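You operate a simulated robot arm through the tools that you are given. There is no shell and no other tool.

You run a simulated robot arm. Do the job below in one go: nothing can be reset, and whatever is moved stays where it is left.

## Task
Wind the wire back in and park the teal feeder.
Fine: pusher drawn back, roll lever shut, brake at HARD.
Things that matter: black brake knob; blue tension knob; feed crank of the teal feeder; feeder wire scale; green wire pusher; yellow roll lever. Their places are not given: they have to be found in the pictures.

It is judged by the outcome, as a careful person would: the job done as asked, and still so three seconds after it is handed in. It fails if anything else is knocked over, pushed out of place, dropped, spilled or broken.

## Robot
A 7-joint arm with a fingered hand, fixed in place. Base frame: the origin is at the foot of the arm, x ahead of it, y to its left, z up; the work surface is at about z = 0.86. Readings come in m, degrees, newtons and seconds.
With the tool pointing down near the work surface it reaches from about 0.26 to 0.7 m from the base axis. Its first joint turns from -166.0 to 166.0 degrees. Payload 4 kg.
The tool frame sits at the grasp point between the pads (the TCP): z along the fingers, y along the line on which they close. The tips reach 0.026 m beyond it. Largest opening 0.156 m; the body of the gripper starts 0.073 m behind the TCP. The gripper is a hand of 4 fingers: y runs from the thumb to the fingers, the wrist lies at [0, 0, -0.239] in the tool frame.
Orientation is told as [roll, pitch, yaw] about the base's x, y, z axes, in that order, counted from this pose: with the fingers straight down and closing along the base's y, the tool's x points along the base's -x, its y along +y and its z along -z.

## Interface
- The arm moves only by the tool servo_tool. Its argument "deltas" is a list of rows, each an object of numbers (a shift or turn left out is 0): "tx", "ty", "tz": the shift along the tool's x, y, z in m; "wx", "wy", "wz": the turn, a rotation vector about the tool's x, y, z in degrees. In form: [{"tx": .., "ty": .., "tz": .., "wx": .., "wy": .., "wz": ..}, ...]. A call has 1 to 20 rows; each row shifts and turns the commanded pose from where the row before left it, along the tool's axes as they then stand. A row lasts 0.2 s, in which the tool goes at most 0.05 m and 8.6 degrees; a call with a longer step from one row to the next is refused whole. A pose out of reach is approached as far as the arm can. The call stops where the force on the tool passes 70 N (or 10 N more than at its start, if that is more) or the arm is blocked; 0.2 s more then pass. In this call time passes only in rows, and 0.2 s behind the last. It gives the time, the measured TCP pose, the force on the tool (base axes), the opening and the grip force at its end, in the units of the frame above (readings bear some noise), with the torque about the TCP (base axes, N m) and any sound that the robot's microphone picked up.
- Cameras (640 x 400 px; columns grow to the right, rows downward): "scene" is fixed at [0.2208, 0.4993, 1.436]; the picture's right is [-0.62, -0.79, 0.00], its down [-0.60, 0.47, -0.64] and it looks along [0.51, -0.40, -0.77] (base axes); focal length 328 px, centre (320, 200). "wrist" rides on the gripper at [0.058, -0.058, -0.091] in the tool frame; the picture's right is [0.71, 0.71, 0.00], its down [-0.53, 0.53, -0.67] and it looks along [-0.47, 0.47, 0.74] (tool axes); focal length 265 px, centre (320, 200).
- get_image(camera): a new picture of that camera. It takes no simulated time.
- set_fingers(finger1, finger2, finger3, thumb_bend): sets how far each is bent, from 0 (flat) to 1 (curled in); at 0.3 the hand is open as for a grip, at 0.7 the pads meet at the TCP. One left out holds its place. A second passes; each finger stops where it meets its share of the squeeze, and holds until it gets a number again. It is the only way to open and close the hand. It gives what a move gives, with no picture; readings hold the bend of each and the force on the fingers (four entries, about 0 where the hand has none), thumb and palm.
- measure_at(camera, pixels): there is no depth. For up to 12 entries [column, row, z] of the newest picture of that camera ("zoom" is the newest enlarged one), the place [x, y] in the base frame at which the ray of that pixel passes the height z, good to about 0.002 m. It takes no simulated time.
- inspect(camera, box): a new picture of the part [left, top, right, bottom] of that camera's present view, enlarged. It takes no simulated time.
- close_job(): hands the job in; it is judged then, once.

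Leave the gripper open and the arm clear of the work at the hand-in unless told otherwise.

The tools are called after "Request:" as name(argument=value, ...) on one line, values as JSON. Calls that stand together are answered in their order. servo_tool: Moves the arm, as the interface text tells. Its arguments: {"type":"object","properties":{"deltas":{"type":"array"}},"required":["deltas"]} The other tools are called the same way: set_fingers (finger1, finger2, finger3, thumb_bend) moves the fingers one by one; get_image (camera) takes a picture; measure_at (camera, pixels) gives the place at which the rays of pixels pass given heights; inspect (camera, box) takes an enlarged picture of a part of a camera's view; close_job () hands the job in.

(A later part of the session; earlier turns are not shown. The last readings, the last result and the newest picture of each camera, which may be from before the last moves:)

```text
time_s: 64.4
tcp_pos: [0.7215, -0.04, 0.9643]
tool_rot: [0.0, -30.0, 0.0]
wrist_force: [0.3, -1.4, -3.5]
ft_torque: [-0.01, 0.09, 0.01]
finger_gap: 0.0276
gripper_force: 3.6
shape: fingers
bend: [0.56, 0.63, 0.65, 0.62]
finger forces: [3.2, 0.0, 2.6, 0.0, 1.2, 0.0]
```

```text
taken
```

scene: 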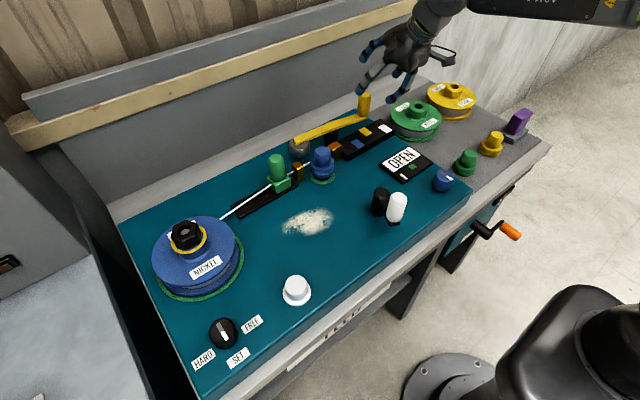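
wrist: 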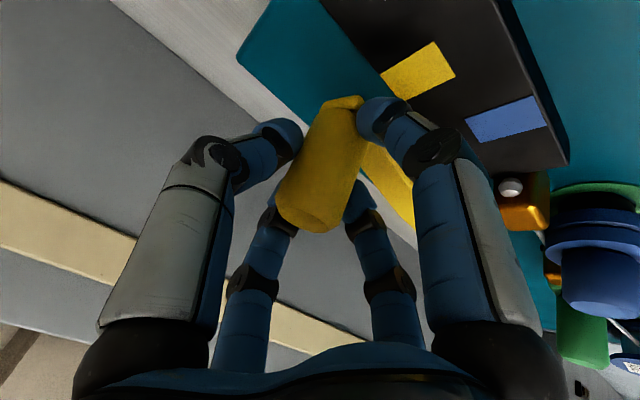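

I pull on along the arc by about 0.02 m and watch the force and handle.

Request:
servo_tool(deltas=[{"tx": 0.0029, "tz": -0.00167, "ty": 0.0008}, {"tx": 0.0029, "tz": -0.00167, "ty": 0.0008}, {"tx": 0.0029, "tz": -0.00167, "ty": 0.0008}, {"tx": 0.0029, "tz": -0.00167, "ty": 0.0008}, {"tx": 0.0029, "tz": -0.00167, "ty": 0.0009}, {"tx": 0.0029, "tz": -0.00167, "ty": 0.0009}])

Request:
get_image(camera="wrist")

Request:
inspect(camera="scene", box=[290, 75, 390, 165])

```text
time_s: 65.8
tcp_pos: [0.7015, -0.035, 0.9644]
tool_rot: [-0.1, -29.9, -0.1]
wrist_force: [1.2, -3.2, -2.7]
ft_torque: [-0.02, 0.07, -0.07]
finger_gap: 0.0258
gripper_force: 4.4
shape: fingers
bend: [0.57, 0.63, 0.64, 0.62]
finger forces: [2.1, 0.0, 4.6, 0.0, 1.9, 0.0]
```

```text
taken
```

wrist: 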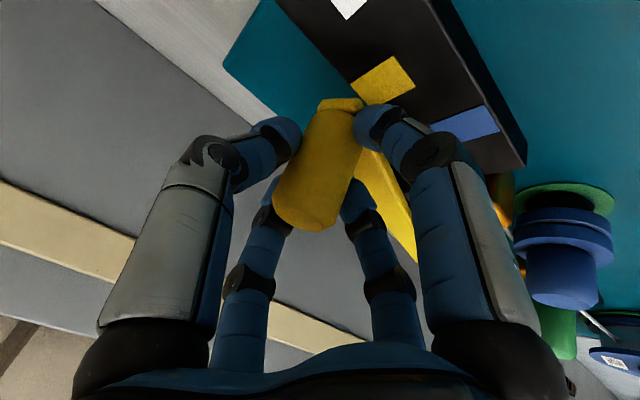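

```text
4.44 times, centred on (340, 120) of scene
```

zoom: 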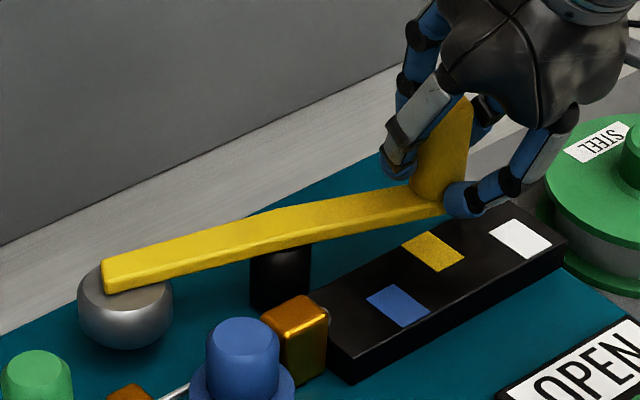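

The lever opens further with little force, so it was not at its end. I carry on along the arc until it stops.

Request:
servo_tool(deltas=[{"tx": 0.0029, "tz": -0.00167, "ty": 0.0019}, {"tx": 0.0029, "tz": -0.00167, "ty": 0.002}, {"tx": 0.0028, "tz": -0.0016, "ty": 0.0023}, {"tx": 0.0028, "tz": -0.0016, "ty": 0.0023}, {"tx": 0.0026, "tz": -0.0015, "ty": 0.0025}, {"tx": 0.0026, "tz": -0.0015, "ty": 0.0025}])

Request:
get_image(camera="wrist")

Request:
inspect(camera="scene", box=[290, 75, 390, 165])

```text
time_s: 67.2
tcp_pos: [0.6826, -0.0225, 0.9646]
tool_rot: [0.0, -29.9, -0.1]
wrist_force: [0.3, -8.7, 0.9]
ft_torque: [-0.2, 0.06, -0.22]
finger_gap: 0.0263
gripper_force: 5.9
shape: fingers
bend: [0.58, 0.63, 0.64, 0.6]
finger forces: [0.9, 0.0, 4.3, 0.0, 6.4, 0.1]
```

```text
taken
```

wrist: 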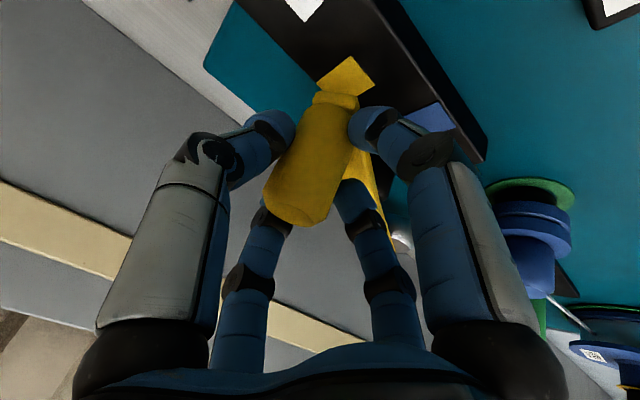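

```text
4.44 times, centred on (340, 120) of scene
```

zoom: 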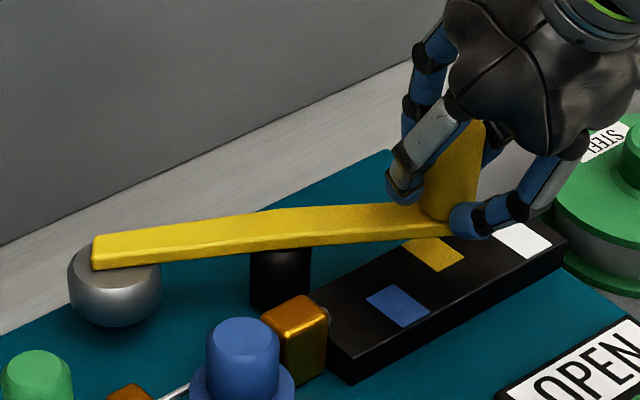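

The lever has opened further; the sideways force is rising (8.7 N). I try a little more, mostly in −x, to see if this is the stop.

Request:
servo_tool(deltas=[{"tx": 0.003, "tz": -0.0017, "ty": 0.0}, {"tx": 0.003, "tz": -0.0017, "ty": 0.0005}, {"tx": 0.003, "tz": -0.0017, "ty": 0.001}])

Request:
inspect(camera="scene", box=[290, 75, 390, 165])

```text
time_s: 68.0
tcp_pos: [0.6728, -0.0204, 0.9647]
tool_rot: [0.0, -30.0, -0.1]
wrist_force: [13.6, -10.1, -3.1]
ft_torque: [-0.16, 0.05, -0.16]
finger_gap: 0.0254
gripper_force: 8.6
shape: fingers
bend: [0.6, 0.63, 0.6, 0.59]
finger forces: [0.0, 0.0, 11.9, 0.0, 5.9, 0.0]
```

```text
4.44 times, centred on (340, 120) of scene
```

zoom: 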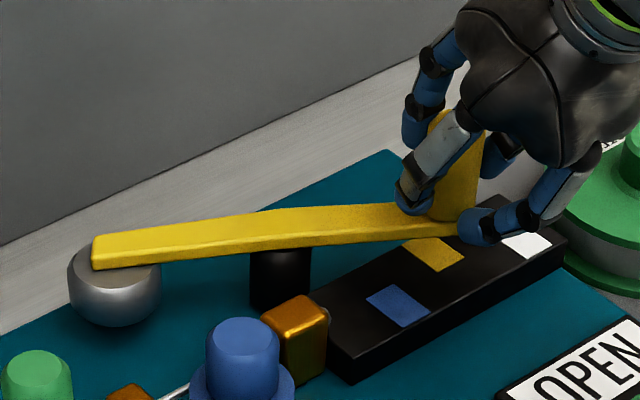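

The lever did not move further and the force rose to 14 N: it is fully open. I ease back, release and retreat.

Request:
servo_tool(deltas=[{"tx": -0.004, "tz": 0.002, "ty": -0.002}, {"tx": -0.003, "tz": 0.0017, "ty": -0.001}])

Request:
set_fingers(finger1=0.5, finger2=0.45, finger3=0.4, thumb_bend=0.45)

Request:
servo_tool(deltas=[{"tz": -0.03}, {"tz": -0.04}, {"tz": -0.035}])

Request:
get_image(camera="scene")

Request:
inspect(camera="scene", box=[280, 75, 420, 195])

```text
time_s: 68.6
tcp_pos: [0.6805, -0.022, 0.964]
tool_rot: [0.0, -30.0, 0.0]
wrist_force: [0.4, -6.2, 1.7]
ft_torque: [-0.14, -0.01, -0.17]
finger_gap: 0.0245
gripper_force: 5.0
shape: fingers
bend: [0.6, 0.63, 0.63, 0.6]
finger forces: [0.2, 0.0, 4.7, 0.0, 5.0, 0.1]
```

```text
time_s: 69.6
tcp_pos: [0.6802, -0.0228, 0.9643]
tool_rot: [-0.1, -30.0, -0.1]
wrist_force: [-0.2, 0.3, 0.4]
ft_torque: [0.02, -0.03, 0.0]
finger_gap: 0.0579
gripper_force: 0.2
shape: fingers
bend: [0.5, 0.45, 0.4, 0.45]
finger forces: [0.0, 0.0, 0.0, 0.0, 0.1, 0.1]
```

```text
time_s: 70.4
tcp_pos: [0.6273, -0.0228, 1.0549]
tool_rot: [0.2, -29.9, -0.1]
wrist_force: [-0.9, 0.2, -0.5]
ft_torque: [0.0, 0.0, 0.01]
finger_gap: 0.0582
gripper_force: 0.0
shape: fingers
bend: [0.5, 0.45, 0.4, 0.45]
finger forces: [0.0, 0.0, 0.0, 0.0, 0.1, 0.1]
```

```text
taken
```

scene: 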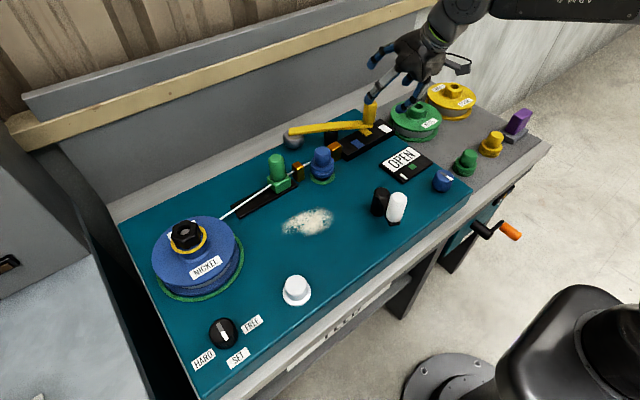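

```text
3.33 times, centred on (350, 135) of scene
```

zoom: 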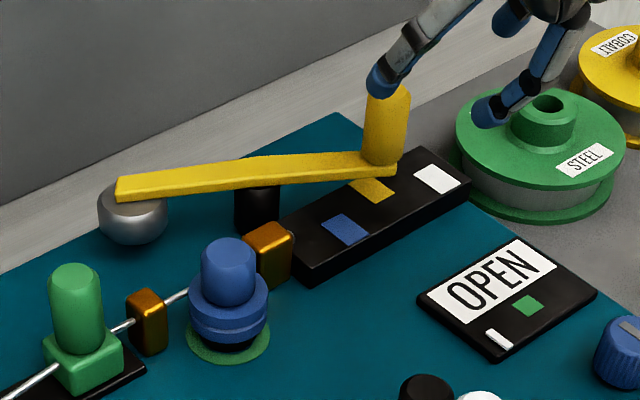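

Lever fully open. I return to the pusher: untilt, move above the gap in front of it, set finger3 as the pushing finger and descend.

Request:
servo_tool(deltas=[{"tx": 0.0219, "tz": -0.0127}, {"wy": 7.5}, {"wy": 7.5}, {"wy": 7.5}, {"wy": 7.5}, {"ty": 0.045}, {"ty": 0.045}, {"ty": 0.045}, {"ty": 0.045}, {"ty": 0.044}])

Request:
set_fingers(finger1=0.7, finger2=0.7, finger3=0.3, thumb_bend=0.7)

Request:
get_image(camera="scene")

```text
time_s: 72.6
tcp_pos: [0.6036, 0.2011, 1.0553]
tool_rot: [0.0, -0.1, 0.0]
wrist_force: [0.0, -0.4, 0.3]
ft_torque: [0.0, 0.0, 0.01]
finger_gap: 0.058
gripper_force: 0.1
shape: fingers
bend: [0.5, 0.45, 0.4, 0.45]
finger forces: [0.0, 0.1, 0.0, 0.0, 0.1, 0.0]
```

```text
time_s: 73.6
tcp_pos: [0.6049, 0.2013, 1.0552]
tool_rot: [-0.1, 0.0, 0.0]
wrist_force: [0.0, -0.1, 0.3]
ft_torque: [-0.02, -0.01, 0.01]
finger_gap: 0.0
gripper_force: 0.0
shape: fingers
bend: [0.7, 0.69, 0.3, 0.69]
finger forces: [0.0, 0.0, 0.0, 0.0, 0.0, 0.1]
```

```text
taken
```

scene: 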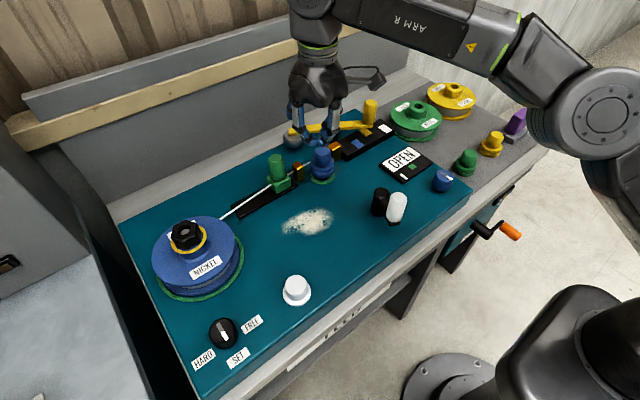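

I descend to z≈0.946 and push in +y gently until contact, then a bit beyond.

Request:
servo_tool(deltas=[{"tz": 0.035}, {"tz": 0.035}, {"tz": 0.025}, {"tz": 0.014}, {"ty": 0.01}, {"ty": 0.01}, {"ty": 0.008}, {"ty": 0.005}, {"ty": 0.005}])

Request:
inspect(camera="scene", box=[210, 90, 350, 210])

```text
time_s: 75.6
tcp_pos: [0.6027, 0.2393, 0.9474]
tool_rot: [0.0, -0.1, -0.1]
wrist_force: [-0.6, -4.2, 0.3]
ft_torque: [0.07, -0.06, -0.28]
finger_gap: 0.0002
gripper_force: 1.9
shape: fingers
bend: [0.7, 0.69, 0.3, 0.69]
finger forces: [0.1, 0.0, 4.1, 0.0, 0.0, 0.0]
```

```text
3.33 times, centred on (280, 150) of scene
```

zoom: 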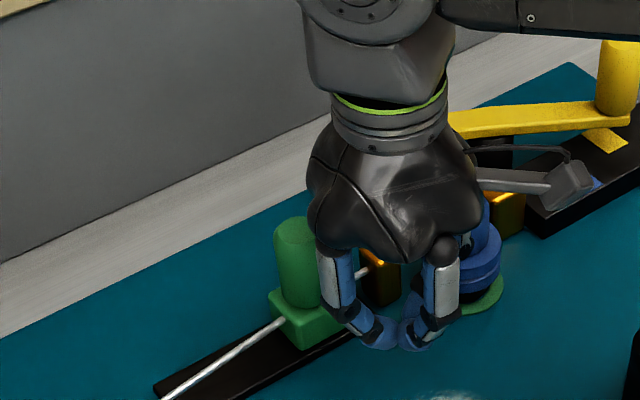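

The pusher now moves (block at zoom (305,318), force only 4 N). I push on.

Request:
servo_tool(deltas=[{"ty": 0.008}, {"ty": 0.008}, {"ty": 0.008}, {"ty": 0.008}])

Request:
inspect(camera="scene", box=[190, 90, 350, 230])

Request:
get_image(camera="wrist")

```text
time_s: 76.6
tcp_pos: [0.6036, 0.2725, 0.9471]
tool_rot: [-0.1, -0.1, 0.0]
wrist_force: [-0.9, -3.7, 0.4]
ft_torque: [-0.01, 0.0, -0.28]
finger_gap: 0.0
gripper_force: 1.1
shape: fingers
bend: [0.7, 0.69, 0.3, 0.69]
finger forces: [0.0, 0.0, 3.7, 0.1, 0.0, 0.0]
```

```text
2.86 times, centred on (270, 160) of scene
```

zoom: 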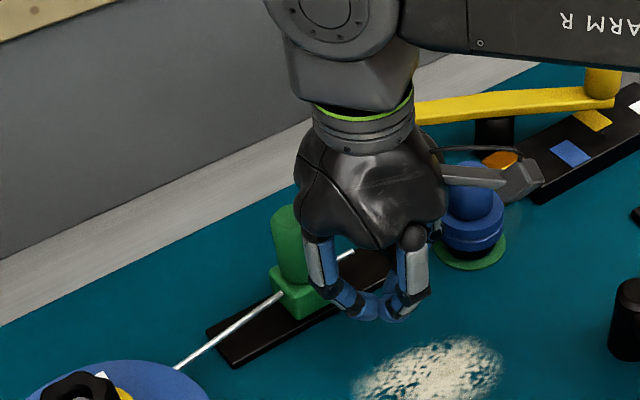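

```text
taken
```

wrist: 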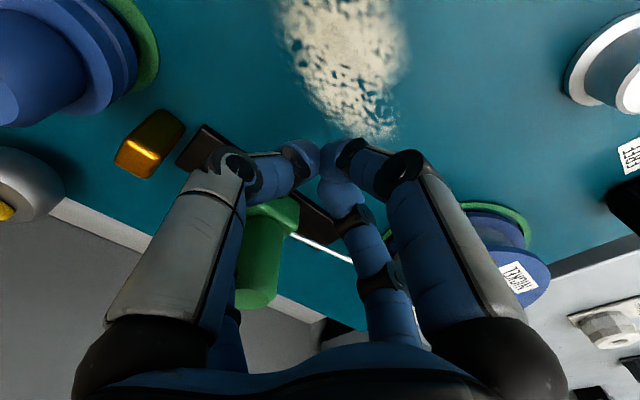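

It slides along with 4 N, and the wire is drawn back with it. I push on toward the end of the rail.

Request:
servo_tool(deltas=[{"ty": 0.008}, {"ty": 0.008}, {"ty": 0.008}, {"ty": 0.006}])

Request:
inspect(camera="scene", box=[190, 90, 350, 230])

```text
time_s: 77.6
tcp_pos: [0.6028, 0.3025, 0.9466]
tool_rot: [0.0, 0.1, 0.0]
wrist_force: [0.3, -4.1, -0.9]
ft_torque: [0.04, 0.07, -0.33]
finger_gap: 0.0
gripper_force: 2.2
shape: fingers
bend: [0.7, 0.69, 0.3, 0.69]
finger forces: [0.1, 0.0, 3.4, 0.0, 0.0, 0.1]
```

```text
2.86 times, centred on (270, 160) of scene
```

zoom: 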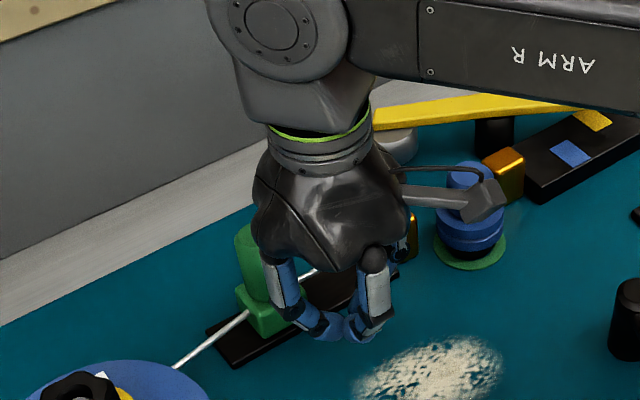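

The block nears the rail's end. I push on in small steps to find the stop.

Request:
servo_tool(deltas=[{"ty": 0.006}, {"ty": 0.006}, {"ty": 0.005}])

Request:
inspect(camera="scene", box=[190, 90, 350, 230])

```text
time_s: 78.4
tcp_pos: [0.602, 0.3191, 0.9468]
tool_rot: [-0.1, 0.0, -0.1]
wrist_force: [1.1, -3.3, -1.3]
ft_torque: [0.0, 0.11, -0.31]
finger_gap: 0.0
gripper_force: 1.5
shape: fingers
bend: [0.7, 0.69, 0.3, 0.69]
finger forces: [0.0, 0.0, 3.6, 0.1, 0.0, 0.0]
```

```text
2.86 times, centred on (270, 160) of scene
```

zoom: 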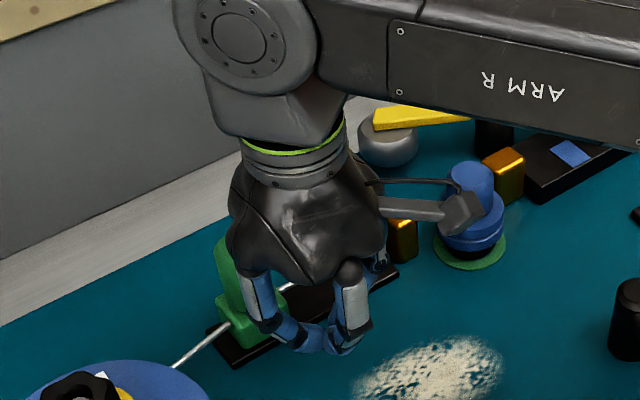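

Still sliding at 3.5 N. A bit more, in 4 mm steps.

Request:
servo_tool(deltas=[{"ty": 0.004}, {"ty": 0.004}])

Request:
inspect(camera="scene", box=[190, 90, 350, 230])

```text
time_s: 79.0
tcp_pos: [0.6029, 0.3264, 0.9466]
tool_rot: [-0.1, 0.0, 0.0]
wrist_force: [-0.5, -4.1, -0.2]
ft_torque: [0.01, 0.03, -0.29]
finger_gap: 0.0001
gripper_force: 1.6
shape: fingers
bend: [0.7, 0.69, 0.31, 0.69]
finger forces: [0.0, 0.0, 3.7, 0.0, 0.0, 0.0]
```

```text
2.86 times, centred on (270, 160) of scene
```

zoom: 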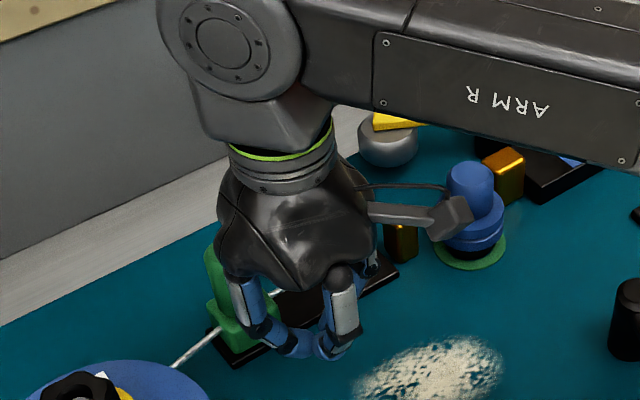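

Still sliding. Two more small steps.

Request:
servo_tool(deltas=[{"ty": 0.004}, {"ty": 0.004}])

Request:
inspect(camera="scene", box=[190, 90, 350, 230])

Request:
get_image(camera="wrist")

```text
time_s: 79.6
tcp_pos: [0.6027, 0.333, 0.9468]
tool_rot: [0.0, 0.0, -0.2]
wrist_force: [-2.0, -9.4, 2.4]
ft_torque: [0.05, -0.16, -0.78]
finger_gap: 0.0
gripper_force: 4.9
shape: fingers
bend: [0.7, 0.69, 0.31, 0.69]
finger forces: [0.0, 0.0, 9.7, 0.1, 0.1, 0.0]
```

```text
2.86 times, centred on (270, 160) of scene
```

zoom: 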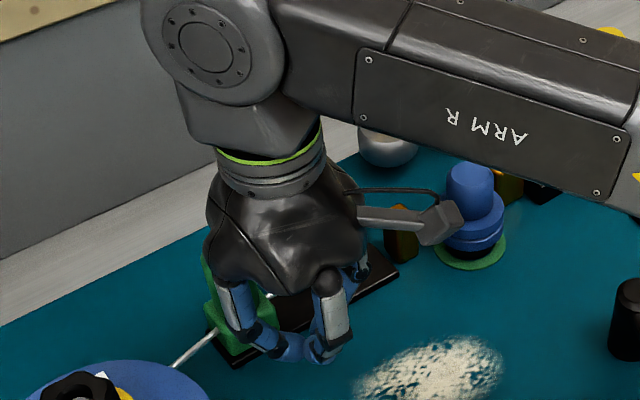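

```text
taken
```

wrist: 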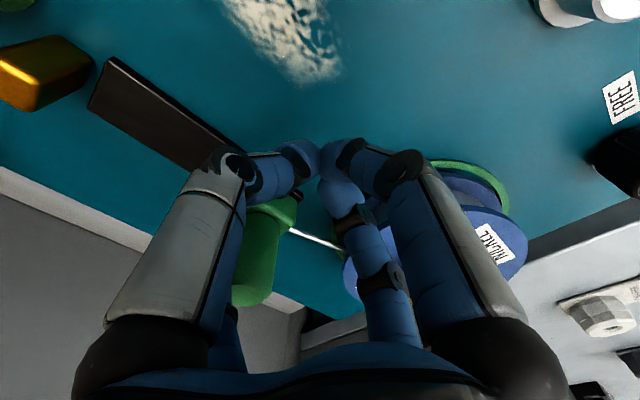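

The force rises to 9 N: the pusher is at its back stop. I back off 0.02 m and lift the hand.

Request:
servo_tool(deltas=[{"ty": -0.01}, {"ty": -0.015}, {"tz": -0.04}, {"tz": -0.045}, {"ty": -0.04}, {"ty": -0.045}, {"ty": -0.045}])

Request:
get_image(camera="scene")

Request:
inspect(camera="scene", box=[200, 130, 360, 250])

```text
time_s: 81.2
tcp_pos: [0.5871, 0.1775, 1.0173]
tool_rot: [0.0, 0.0, 0.1]
wrist_force: [-0.1, 0.6, 0.2]
ft_torque: [0.0, 0.0, -0.02]
finger_gap: 0.0001
gripper_force: 0.1
shape: fingers
bend: [0.7, 0.69, 0.3, 0.69]
finger forces: [0.0, 0.1, 0.0, 0.0, 0.0, 0.0]
out of reach, approached as far as the arm can: row 4
```

```text
taken
```

scene: 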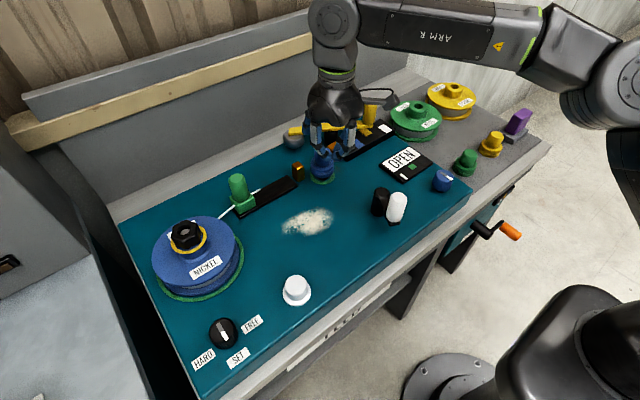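

```text
3.33 times, centred on (280, 190) of scene
```

zoom: 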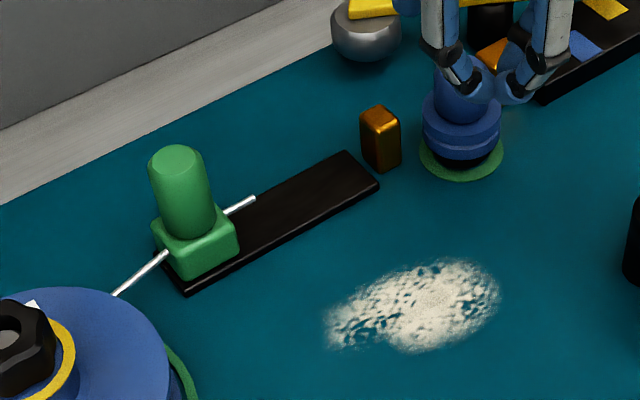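

The pusher sits at the back end of its rail and the wire end is drawn back with it. Now the lever must be shut. I raise, move beside the lever and tilt as before.

Request:
servo_tool(deltas=[{"tz": -0.032, "tx": 0.01}, {"ty": -0.04}, {"ty": -0.04}, {"ty": -0.04}, {"ty": -0.04}, {"ty": -0.04}, {"wy": -7.5}, {"wy": -7.5}, {"wy": -7.5}, {"wy": -7.5}])

Request:
set_fingers(finger1=0.5, finger2=0.45, finger3=0.42, thumb_bend=0.45)

Request:
get_image(camera="wrist")

Request:
get_image(camera="scene")

Request:
inspect(camera="scene", box=[290, 75, 390, 165])

```text
time_s: 83.4
tcp_pos: [0.5782, -0.0232, 1.0488]
tool_rot: [-0.1, -30.1, 0.0]
wrist_force: [-0.2, 0.1, 0.2]
ft_torque: [0.0, -0.03, -0.01]
finger_gap: 0.0002
gripper_force: 0.2
shape: fingers
bend: [0.69, 0.69, 0.3, 0.69]
finger forces: [0.0, 0.1, 0.0, 0.0, 0.1, 0.0]
```

```text
time_s: 84.4
tcp_pos: [0.5782, -0.0245, 1.0503]
tool_rot: [-0.1, -30.0, -0.1]
wrist_force: [-0.2, 0.0, 0.2]
ft_torque: [0.01, -0.02, 0.01]
finger_gap: 0.0581
gripper_force: 0.1
shape: fingers
bend: [0.5, 0.45, 0.42, 0.45]
finger forces: [0.0, 0.0, 0.0, 0.0, 0.0, 0.1]
```

```text
taken
```

wrist: 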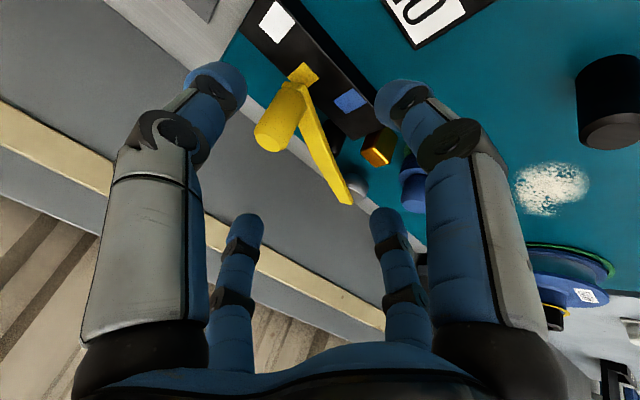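

```text
taken
```

scene: 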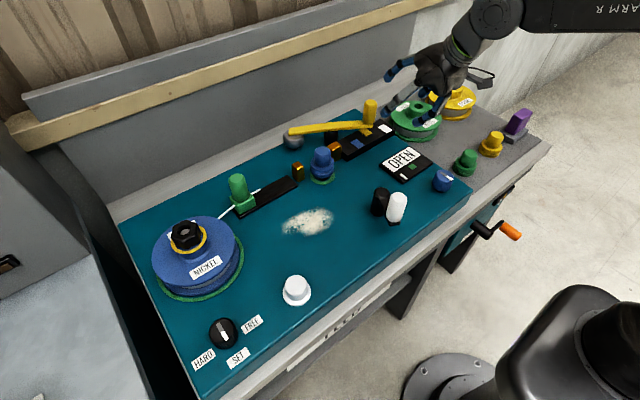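

```text
4.44 times, centred on (340, 120) of scene
```

zoom: 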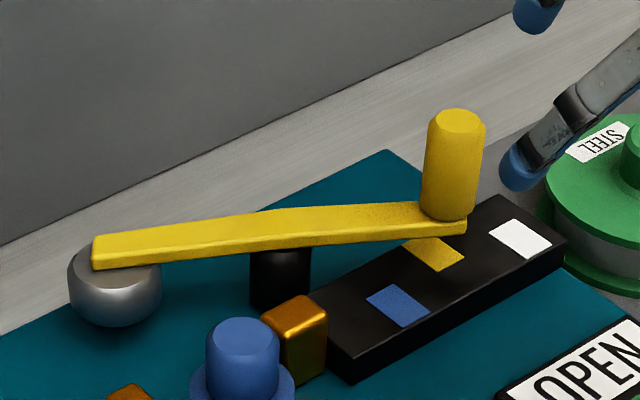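

Request:
measure_at(camera="scene", pixels=[[371.1, 102, 0.978], [368.6, 122.7, 0.92]])

Request:
measure_at(camera="wrist", pixels=[[270, 140, 0.978], [292, 92, 0.92]])

```text
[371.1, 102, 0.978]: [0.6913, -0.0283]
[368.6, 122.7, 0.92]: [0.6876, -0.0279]
```

```text
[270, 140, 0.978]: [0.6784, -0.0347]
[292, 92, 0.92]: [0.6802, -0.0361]
```

The open handle is at about (0.688, −0.030). I approach it as before (pre-grasp, then along the tool axis) and grip.

Request:
servo_tool(deltas=[{"tx": -0.026, "tz": 0.015, "ty": -0.0025}, {"tx": -0.026, "tz": 0.015, "ty": -0.0025}, {"tz": 0.03}, {"tz": 0.03}, {"tz": 0.02}, {"tz": 0.018}])

Request:
get_image(camera="wrist")

Request:
inspect(camera="scene", box=[290, 40, 450, 170])

```text
time_s: 85.8
tcp_pos: [0.6871, -0.0297, 0.9649]
tool_rot: [0.1, -30.0, 0.0]
wrist_force: [-1.1, 0.2, -0.7]
ft_torque: [-0.02, 0.01, 0.01]
finger_gap: 0.0581
gripper_force: 0.0
shape: fingers
bend: [0.5, 0.45, 0.42, 0.45]
finger forces: [0.1, 0.0, 0.0, 0.0, 0.1, 0.0]
```

```text
taken
```

wrist: 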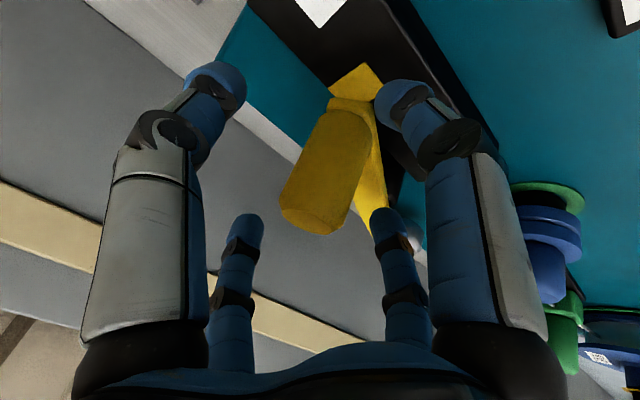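

```text
3.08 times, centred on (370, 105) of scene
```

zoom: 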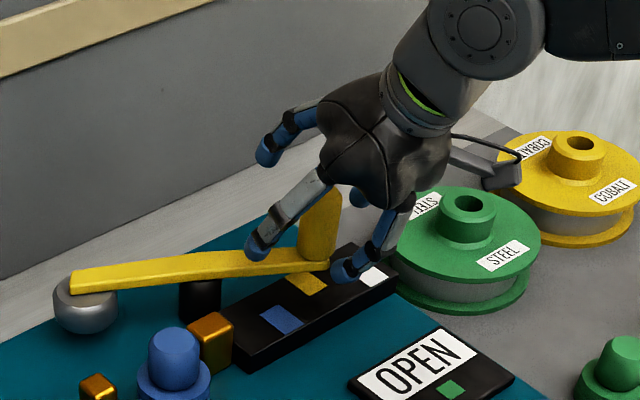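

The handle is between the fingers. I close them on it and push it back (+x) along the arc.

Request:
set_fingers(finger1=0.64, finger2=0.63, finger3=0.64, thumb_bend=0.63)

Request:
servo_tool(deltas=[{"tx": -0.0045, "tz": 0.0026, "ty": -0.0028}, {"tx": -0.0045, "tz": 0.0026, "ty": -0.0028}, {"tx": -0.0044, "tz": 0.0025, "ty": -0.002}, {"tx": -0.0044, "tz": 0.0025, "ty": -0.0019}, {"tx": -0.0045, "tz": 0.0026, "ty": -0.0014}, {"tx": -0.0046, "tz": 0.0026, "ty": -0.0014}])

Request:
get_image(camera="wrist")

Request:
inspect(camera="scene", box=[290, 40, 450, 170])

```text
time_s: 86.8
tcp_pos: [0.6869, -0.0298, 0.9642]
tool_rot: [0.0, -30.0, -0.1]
wrist_force: [-2.5, -3.5, -4.5]
ft_torque: [-0.07, 0.13, 0.01]
finger_gap: 0.0233
gripper_force: 4.0
shape: fingers
bend: [0.58, 0.63, 0.63, 0.62]
finger forces: [4.6, 0.0, 0.9, 0.1, 1.8, 0.1]
```

```text
time_s: 88.2
tcp_pos: [0.7177, -0.0418, 0.9647]
tool_rot: [-0.1, -30.0, -0.1]
wrist_force: [-4.2, -3.0, -1.8]
ft_torque: [-0.1, 0.15, 0.06]
finger_gap: 0.0216
gripper_force: 3.6
shape: fingers
bend: [0.58, 0.63, 0.63, 0.62]
finger forces: [5.5, 0.8, 0.5, 0.0, 1.3, 0.0]
```

```text
taken
```

wrist: 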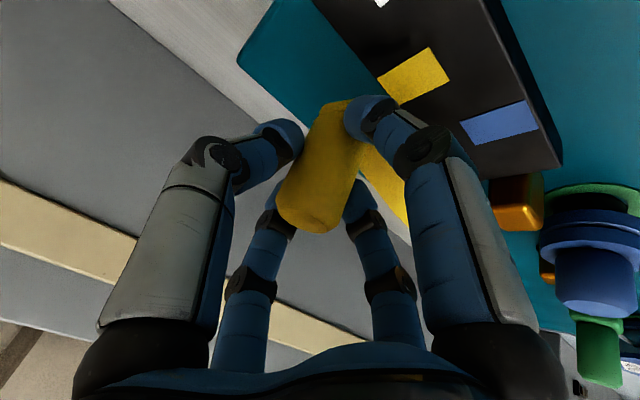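

```text
3.08 times, centred on (370, 105) of scene
```

zoom: 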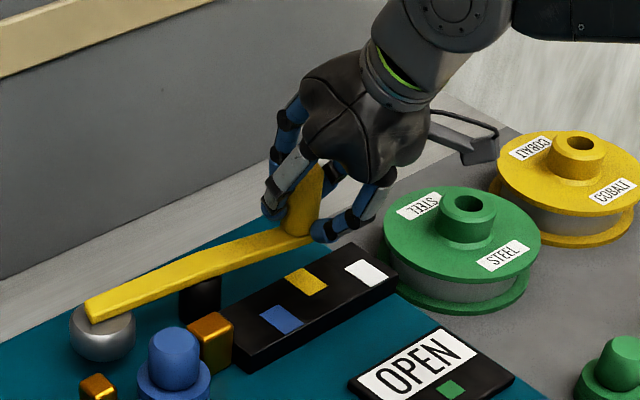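

It follows nicely. I push on to the shut position and until the stop is felt.

Request:
servo_tool(deltas=[{"tx": -0.0047, "tz": 0.0027, "ty": -0.0007}, {"tx": -0.0047, "tz": 0.0027, "ty": -0.0007}, {"tx": -0.0047, "tz": 0.0027}, {"tx": -0.0047, "tz": 0.0027}, {"tx": -0.004, "tz": 0.0023, "ty": 0.0004}, {"tx": -0.004, "tz": 0.0023, "ty": 0.0005}])

Request:
get_image(camera="wrist")

Request:
inspect(camera="scene", box=[290, 40, 450, 170])

```text
time_s: 89.6
tcp_pos: [0.7492, -0.0411, 0.9658]
tool_rot: [0.0, -29.9, -0.2]
wrist_force: [-4.9, -4.6, -1.4]
ft_torque: [-0.1, 0.19, 0.06]
finger_gap: 0.0189
gripper_force: 4.1
shape: fingers
bend: [0.59, 0.62, 0.63, 0.63]
finger forces: [6.9, 0.5, 0.7, 0.0, 0.7, 0.0]
```

```text
taken
```

wrist: 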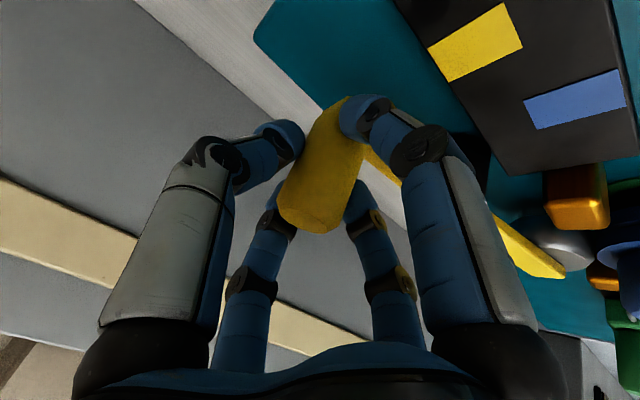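

```text
3.08 times, centred on (370, 105) of scene
```

zoom: 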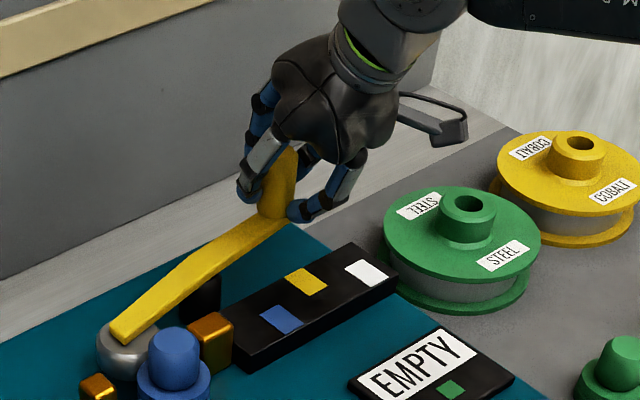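

The gauge reads EMPTY: rolls shut with no wire between them. I press slightly further to be sure the lever is at its shut stop.

Request:
servo_tool(deltas=[{"tx": -0.003, "tz": 0.0017}, {"tx": -0.003, "tz": 0.0017}])

Request:
inspect(camera="scene", box=[290, 40, 450, 170])

```text
time_s: 90.2
tcp_pos: [0.7555, -0.0412, 0.9657]
tool_rot: [0.0, -30.0, 0.0]
wrist_force: [-18.6, -4.3, 8.9]
ft_torque: [-0.23, 0.83, -0.03]
finger_gap: 0.0239
gripper_force: 9.6
shape: fingers
bend: [0.55, 0.63, 0.64, 0.63]
finger forces: [19.3, 0.0, 0.1, 0.1, 0.2, 0.0]
```

```text
3.08 times, centred on (370, 105) of scene
```

zoom: 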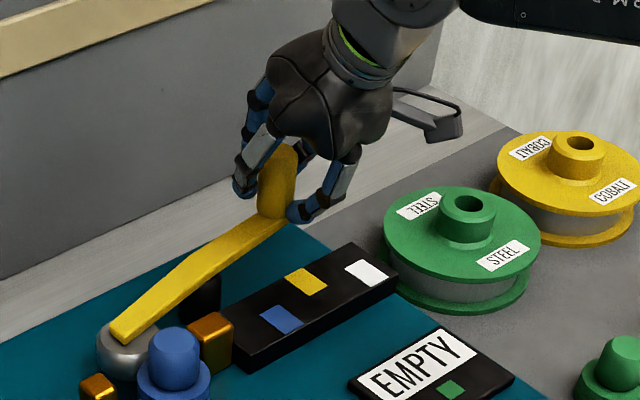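

The lever is firmly at its stop (19 N). I ease off, release and retreat.

Request:
servo_tool(deltas=[{"tx": 0.003, "tz": -0.0017}, {"tx": 0.003, "tz": -0.0017}])

Request:
set_fingers(finger1=0.48, finger2=0.45, finger3=0.42, thumb_bend=0.45)

Request:
servo_tool(deltas=[{"tz": -0.03}, {"tz": -0.04}, {"tz": -0.04}])

Request:
get_image(camera="scene")

Request:
inspect(camera="scene", box=[280, 75, 420, 195])

```text
time_s: 90.8
tcp_pos: [0.7494, -0.0418, 0.9638]
tool_rot: [0.0, -30.1, -0.2]
wrist_force: [-1.7, -4.7, -2.3]
ft_torque: [-0.14, 0.14, 0.0]
finger_gap: 0.0193
gripper_force: 4.1
shape: fingers
bend: [0.58, 0.63, 0.63, 0.63]
finger forces: [5.9, 0.5, 0.9, 0.0, 1.0, 0.0]
```

```text
time_s: 91.8
tcp_pos: [0.75, -0.0427, 0.9652]
tool_rot: [0.0, -29.9, 0.0]
wrist_force: [0.6, 0.1, -0.5]
ft_torque: [0.02, -0.01, -0.05]
finger_gap: 0.0604
gripper_force: 0.1
shape: fingers
bend: [0.48, 0.45, 0.42, 0.45]
finger forces: [0.0, 0.0, 0.1, 0.1, 0.0, 0.0]
```

```text
time_s: 92.6
tcp_pos: [0.6933, -0.0431, 1.0607]
tool_rot: [-0.1, -29.9, -0.1]
wrist_force: [0.3, 0.2, -0.2]
ft_torque: [-0.01, -0.03, 0.03]
finger_gap: 0.0606
gripper_force: 0.0
shape: fingers
bend: [0.48, 0.45, 0.42, 0.45]
finger forces: [0.0, 0.1, 0.0, 0.1, 0.0, 0.0]
```

```text
taken
```

scene: 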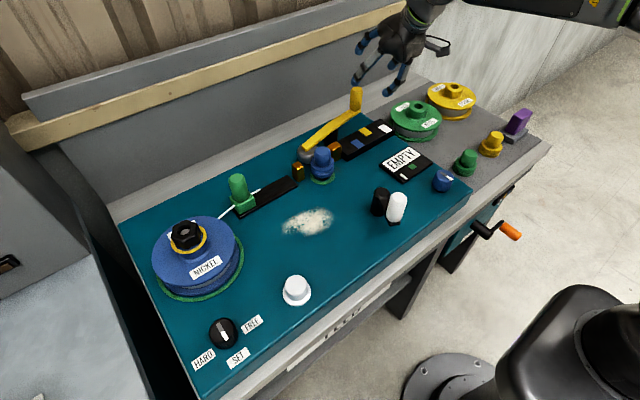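

```text
3.33 times, centred on (350, 135) of scene
```

zoom: 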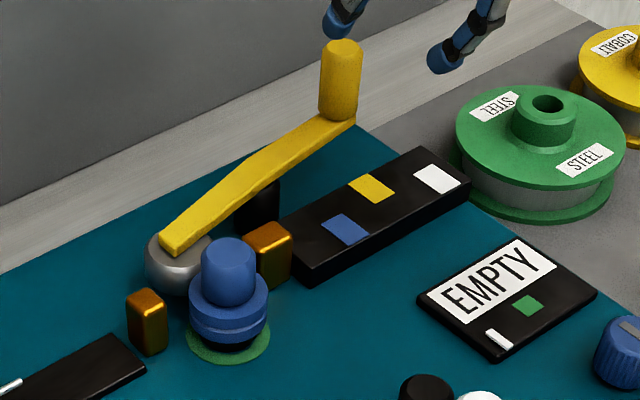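

The lever is shut just as at the start; the pusher is at the back. Remaining: brake to HARD. I measure the spool's extent near the brake knob, to be sure the fingers have room, and the knob again.

Request:
measure_at(camera="scene", pixels=[[200, 303, 0.866], [230, 292, 0.866], [168, 299, 0.866], [244, 265, 0.866], [187, 232, 0.96], [222, 341, 0.866], [296, 300, 0.866], [212, 284, 0.93], [195, 292, 0.9]])

Request:
inspect(camera="scene", box=[140, 200, 310, 370])

```text
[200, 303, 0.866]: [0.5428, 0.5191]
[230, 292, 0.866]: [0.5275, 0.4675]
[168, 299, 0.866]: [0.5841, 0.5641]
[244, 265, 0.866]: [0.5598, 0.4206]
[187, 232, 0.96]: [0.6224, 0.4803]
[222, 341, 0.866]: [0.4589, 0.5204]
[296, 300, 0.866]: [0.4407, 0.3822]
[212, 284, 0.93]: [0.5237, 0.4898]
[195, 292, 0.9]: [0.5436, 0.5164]
```

```text
2.35 times, centred on (225, 285) of scene
```

zoom: 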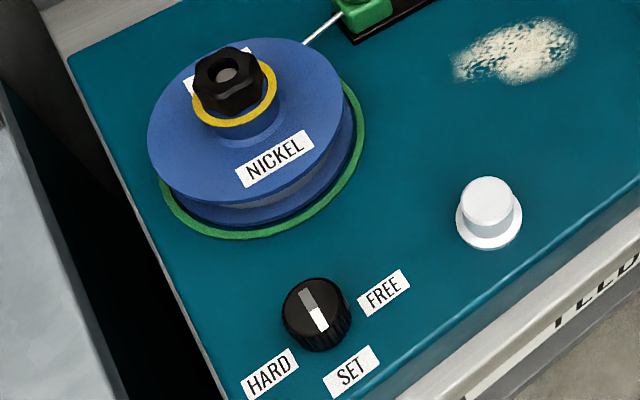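

The spool's edge is ~0.11 m from where the +x finger would be at the knob, enough. I retreat from the lever, untilt, travel high over the crank to (0.45, 0.30, 1.06).

Request:
servo_tool(deltas=[{"tx": 0.0404, "tz": -0.0233}, {"tx": 0.0404, "tz": -0.0233}, {"wy": 7.5}, {"wy": 7.5}, {"wy": 7.5}, {"wy": 7.5}, {"tx": 0.01875, "ty": 0.0429}, {"tx": 0.01875, "ty": 0.0429}, {"tx": 0.01875, "ty": 0.0429}, {"tx": 0.01875, "ty": 0.0429}, {"tx": 0.01875, "ty": 0.0429}, {"tx": 0.01875, "ty": 0.0429}, {"tx": 0.01875, "ty": 0.0429}, {"tx": 0.01875, "ty": 0.0429}])

Request:
get_image(camera="wrist")

```text
time_s: 95.6
tcp_pos: [0.4509, 0.3014, 1.0602]
tool_rot: [0.0, -0.1, -0.1]
wrist_force: [0.2, -0.2, 0.3]
ft_torque: [0.03, 0.01, -0.04]
finger_gap: 0.0605
gripper_force: 0.1
shape: fingers
bend: [0.48, 0.45, 0.42, 0.45]
finger forces: [0.0, 0.0, 0.0, 0.0, 0.0, 0.1]
```

```text
taken
```

wrist: 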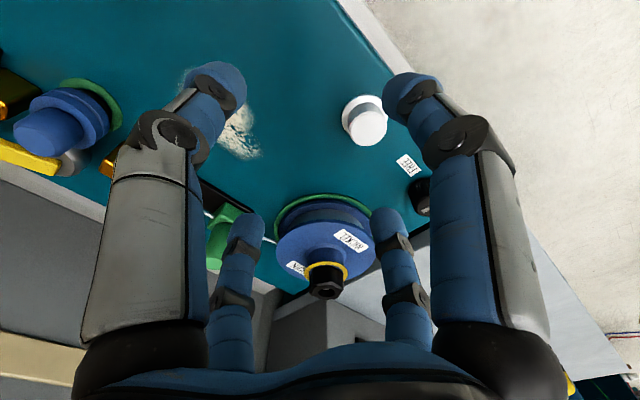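

Now I turn the hand by +90° yaw (wz −90°), so that the later clockwise turn of the knob has room, and look.

Request:
servo_tool(deltas=[{"wz": -7.5}, {"wz": -7.5}, {"wz": -7.5}, {"wz": -7.5}, {"wz": -7.5}, {"wz": -7.5}, {"wz": -7.5}, {"wz": -7.5}, {"wz": -7.5}, {"wz": -7.5}, {"wz": -7.5}, {"wz": -7.5}])

Request:
get_image(camera="wrist")

Request:
get_image(camera="scene")

```text
time_s: 98.2
tcp_pos: [0.4506, 0.3013, 1.0599]
tool_rot: [0.0, 0.0, 90.1]
wrist_force: [-0.6, 0.4, 0.1]
ft_torque: [-0.03, 0.0, -0.04]
finger_gap: 0.0605
gripper_force: 0.1
shape: fingers
bend: [0.48, 0.45, 0.42, 0.45]
finger forces: [0.0, 0.0, 0.0, 0.1, 0.0, 0.0]
```

```text
taken
```

wrist: 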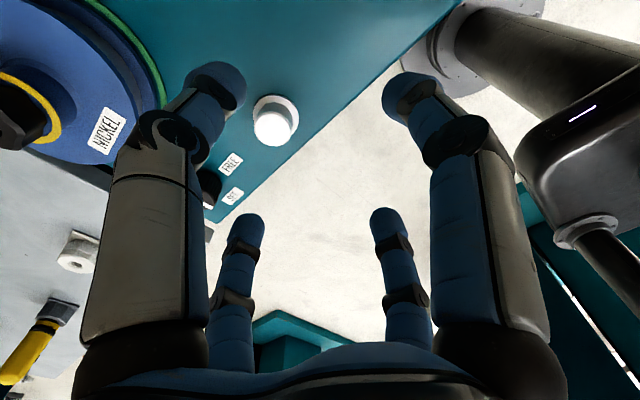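

```text
taken
```

scene: 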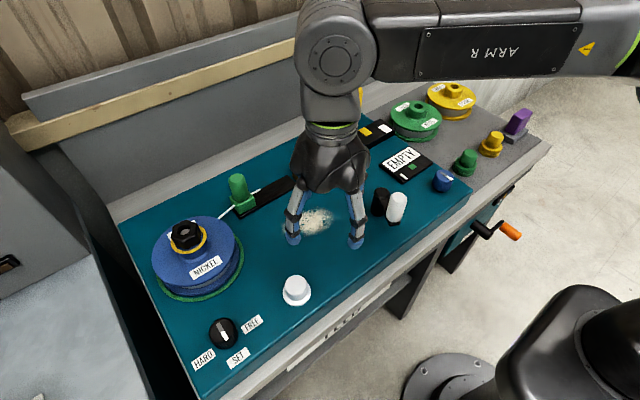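

I move toward the knob: first to (0.45, 0.455, 1.0), with fingers at 0.5, then to above the knob at z≈0.955.

Request:
servo_tool(deltas=[{"tx": -0.0385, "tz": 0.015}, {"tx": -0.0385, "tz": 0.015}, {"tx": -0.0385, "tz": 0.015}, {"tx": -0.0385, "tz": 0.015}])

Request:
set_fingers(finger1=0.48, finger2=0.48, finger3=0.48, thumb_bend=0.48)

Request:
servo_tool(deltas=[{"tx": -0.0285, "ty": -0.005, "tz": 0.0225}, {"tx": -0.0285, "ty": -0.005, "tz": 0.0225}])

Request:
get_image(camera="wrist")

Request:
get_image(camera="scene")

```text
time_s: 99.2
tcp_pos: [0.4516, 0.4546, 1.0007]
tool_rot: [-0.1, 0.0, 89.9]
wrist_force: [0.3, -0.6, 0.3]
ft_torque: [-0.01, 0.0, 0.0]
finger_gap: 0.0606
gripper_force: 0.0
shape: fingers
bend: [0.48, 0.45, 0.42, 0.45]
finger forces: [0.0, 0.0, 0.1, 0.0, 0.0, 0.0]
```

```text
time_s: 100.2
tcp_pos: [0.4507, 0.4562, 1.0008]
tool_rot: [0.0, 0.0, 90.0]
wrist_force: [0.0, -0.1, -0.6]
ft_torque: [0.01, -0.01, 0.01]
finger_gap: 0.0564
gripper_force: 0.0
shape: fingers
bend: [0.48, 0.48, 0.48, 0.48]
finger forces: [0.0, 0.0, 0.1, 0.1, 0.0, 0.0]
```

```text
time_s: 100.8
tcp_pos: [0.4571, 0.5077, 0.9537]
tool_rot: [-0.1, 0.0, 90.0]
wrist_force: [-0.6, -0.4, 0.1]
ft_torque: [-0.03, -0.02, -0.01]
finger_gap: 0.0562
gripper_force: 0.1
shape: fingers
bend: [0.48, 0.48, 0.48, 0.48]
finger forces: [0.0, 0.0, 0.0, 0.1, 0.1, 0.0]
out of reach, approached as far as the arm can: row 2
```

```text
taken
```

wrist: 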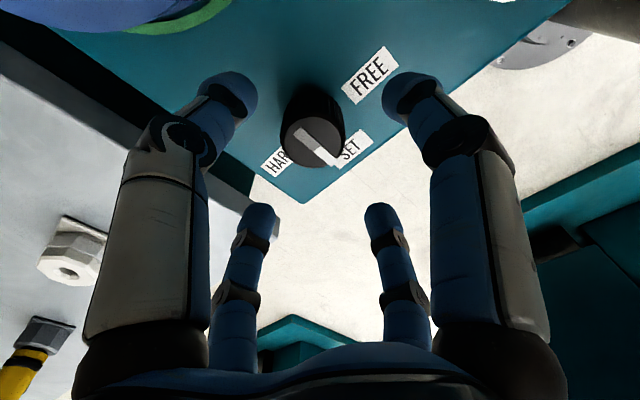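

```text
taken
```

scene: 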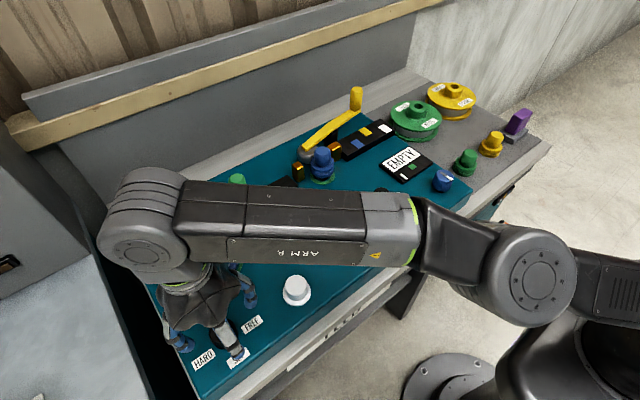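

The hand is just over the knob (slightly short of the wanted point). I measure the knob in the wrist view; its top is at about (312,143).

Request:
inspect(camera="wrist", box=[240, 40, 400, 200])

Request:
measure_at(camera="wrist", pixels=[[312, 143, 0.89], [312, 143, 0.895], [312, 143, 0.885], [316, 110, 0.866]])

```text
2.50 times, centred on (320, 120) of wrist
```

zoom: 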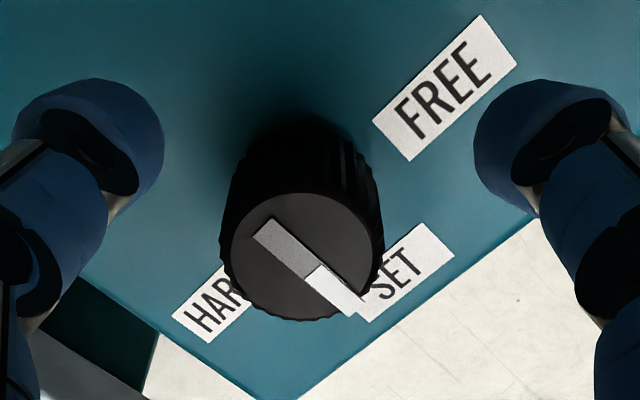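

```text
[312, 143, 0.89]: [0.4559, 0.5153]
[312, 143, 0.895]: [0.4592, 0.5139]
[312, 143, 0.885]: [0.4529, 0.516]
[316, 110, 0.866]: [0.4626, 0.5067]
```

Knob centre ≈ (0.458, 0.513), top z≈0.892, diameter ≈0.04. I lower 0.03 m and check where I am.

Request:
servo_tool(deltas=[{"tz": 0.015}, {"tz": 0.015}])

Request:
get_image(camera="wrist")

```text
time_s: 101.4
tcp_pos: [0.4564, 0.5074, 0.9228]
tool_rot: [0.1, 0.0, 89.9]
wrist_force: [0.1, -0.6, -0.2]
ft_torque: [-0.01, 0.04, 0.01]
finger_gap: 0.0565
gripper_force: 0.0
shape: fingers
bend: [0.48, 0.48, 0.48, 0.48]
finger forces: [0.0, 0.0, 0.0, 0.0, 0.0, 0.1]
```

```text
taken
```

wrist: 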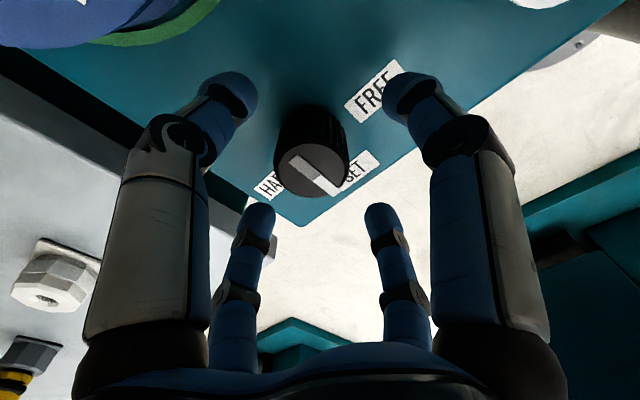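

I centre over the knob (+5 mm in y) and lower to TCP z≈0.898 (tips ≈0.872, panel at 0.865).

Request:
servo_tool(deltas=[{"tx": -0.003, "ty": -0.001, "tz": 0.013}, {"tx": -0.0025, "ty": -0.0005, "tz": 0.012}])

Request:
get_image(camera="wrist")

Request:
inspect(camera="scene", box=[140, 270, 300, 390])

```text
time_s: 102.0
tcp_pos: [0.4571, 0.5154, 0.8996]
tool_rot: [0.0, -0.1, 89.8]
wrist_force: [-0.2, 1.0, -0.4]
ft_torque: [-0.03, 0.02, -0.01]
finger_gap: 0.0564
gripper_force: 0.1
shape: fingers
bend: [0.48, 0.48, 0.48, 0.48]
finger forces: [0.1, 0.0, 0.0, 0.1, 0.0, 0.0]
```

```text
taken
```

wrist: 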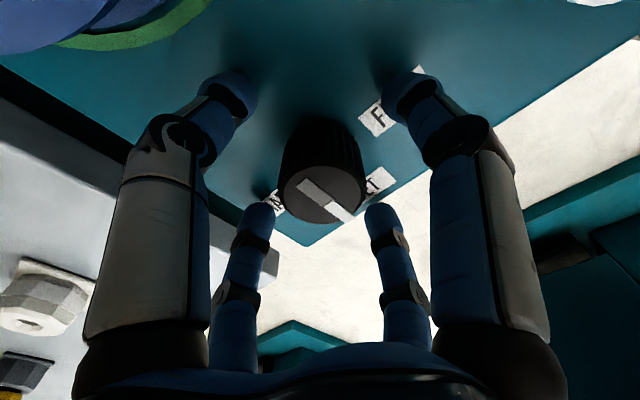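

```text
3.33 times, centred on (220, 330) of scene
```

zoom: 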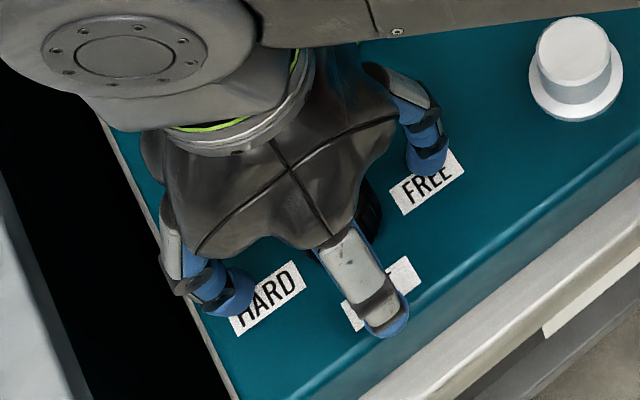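

Request:
measure_at(camera="wrist", pixels=[[324, 192, 0.892], [322, 190, 0.892]])

```text
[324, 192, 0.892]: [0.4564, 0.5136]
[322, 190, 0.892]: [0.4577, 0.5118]
```

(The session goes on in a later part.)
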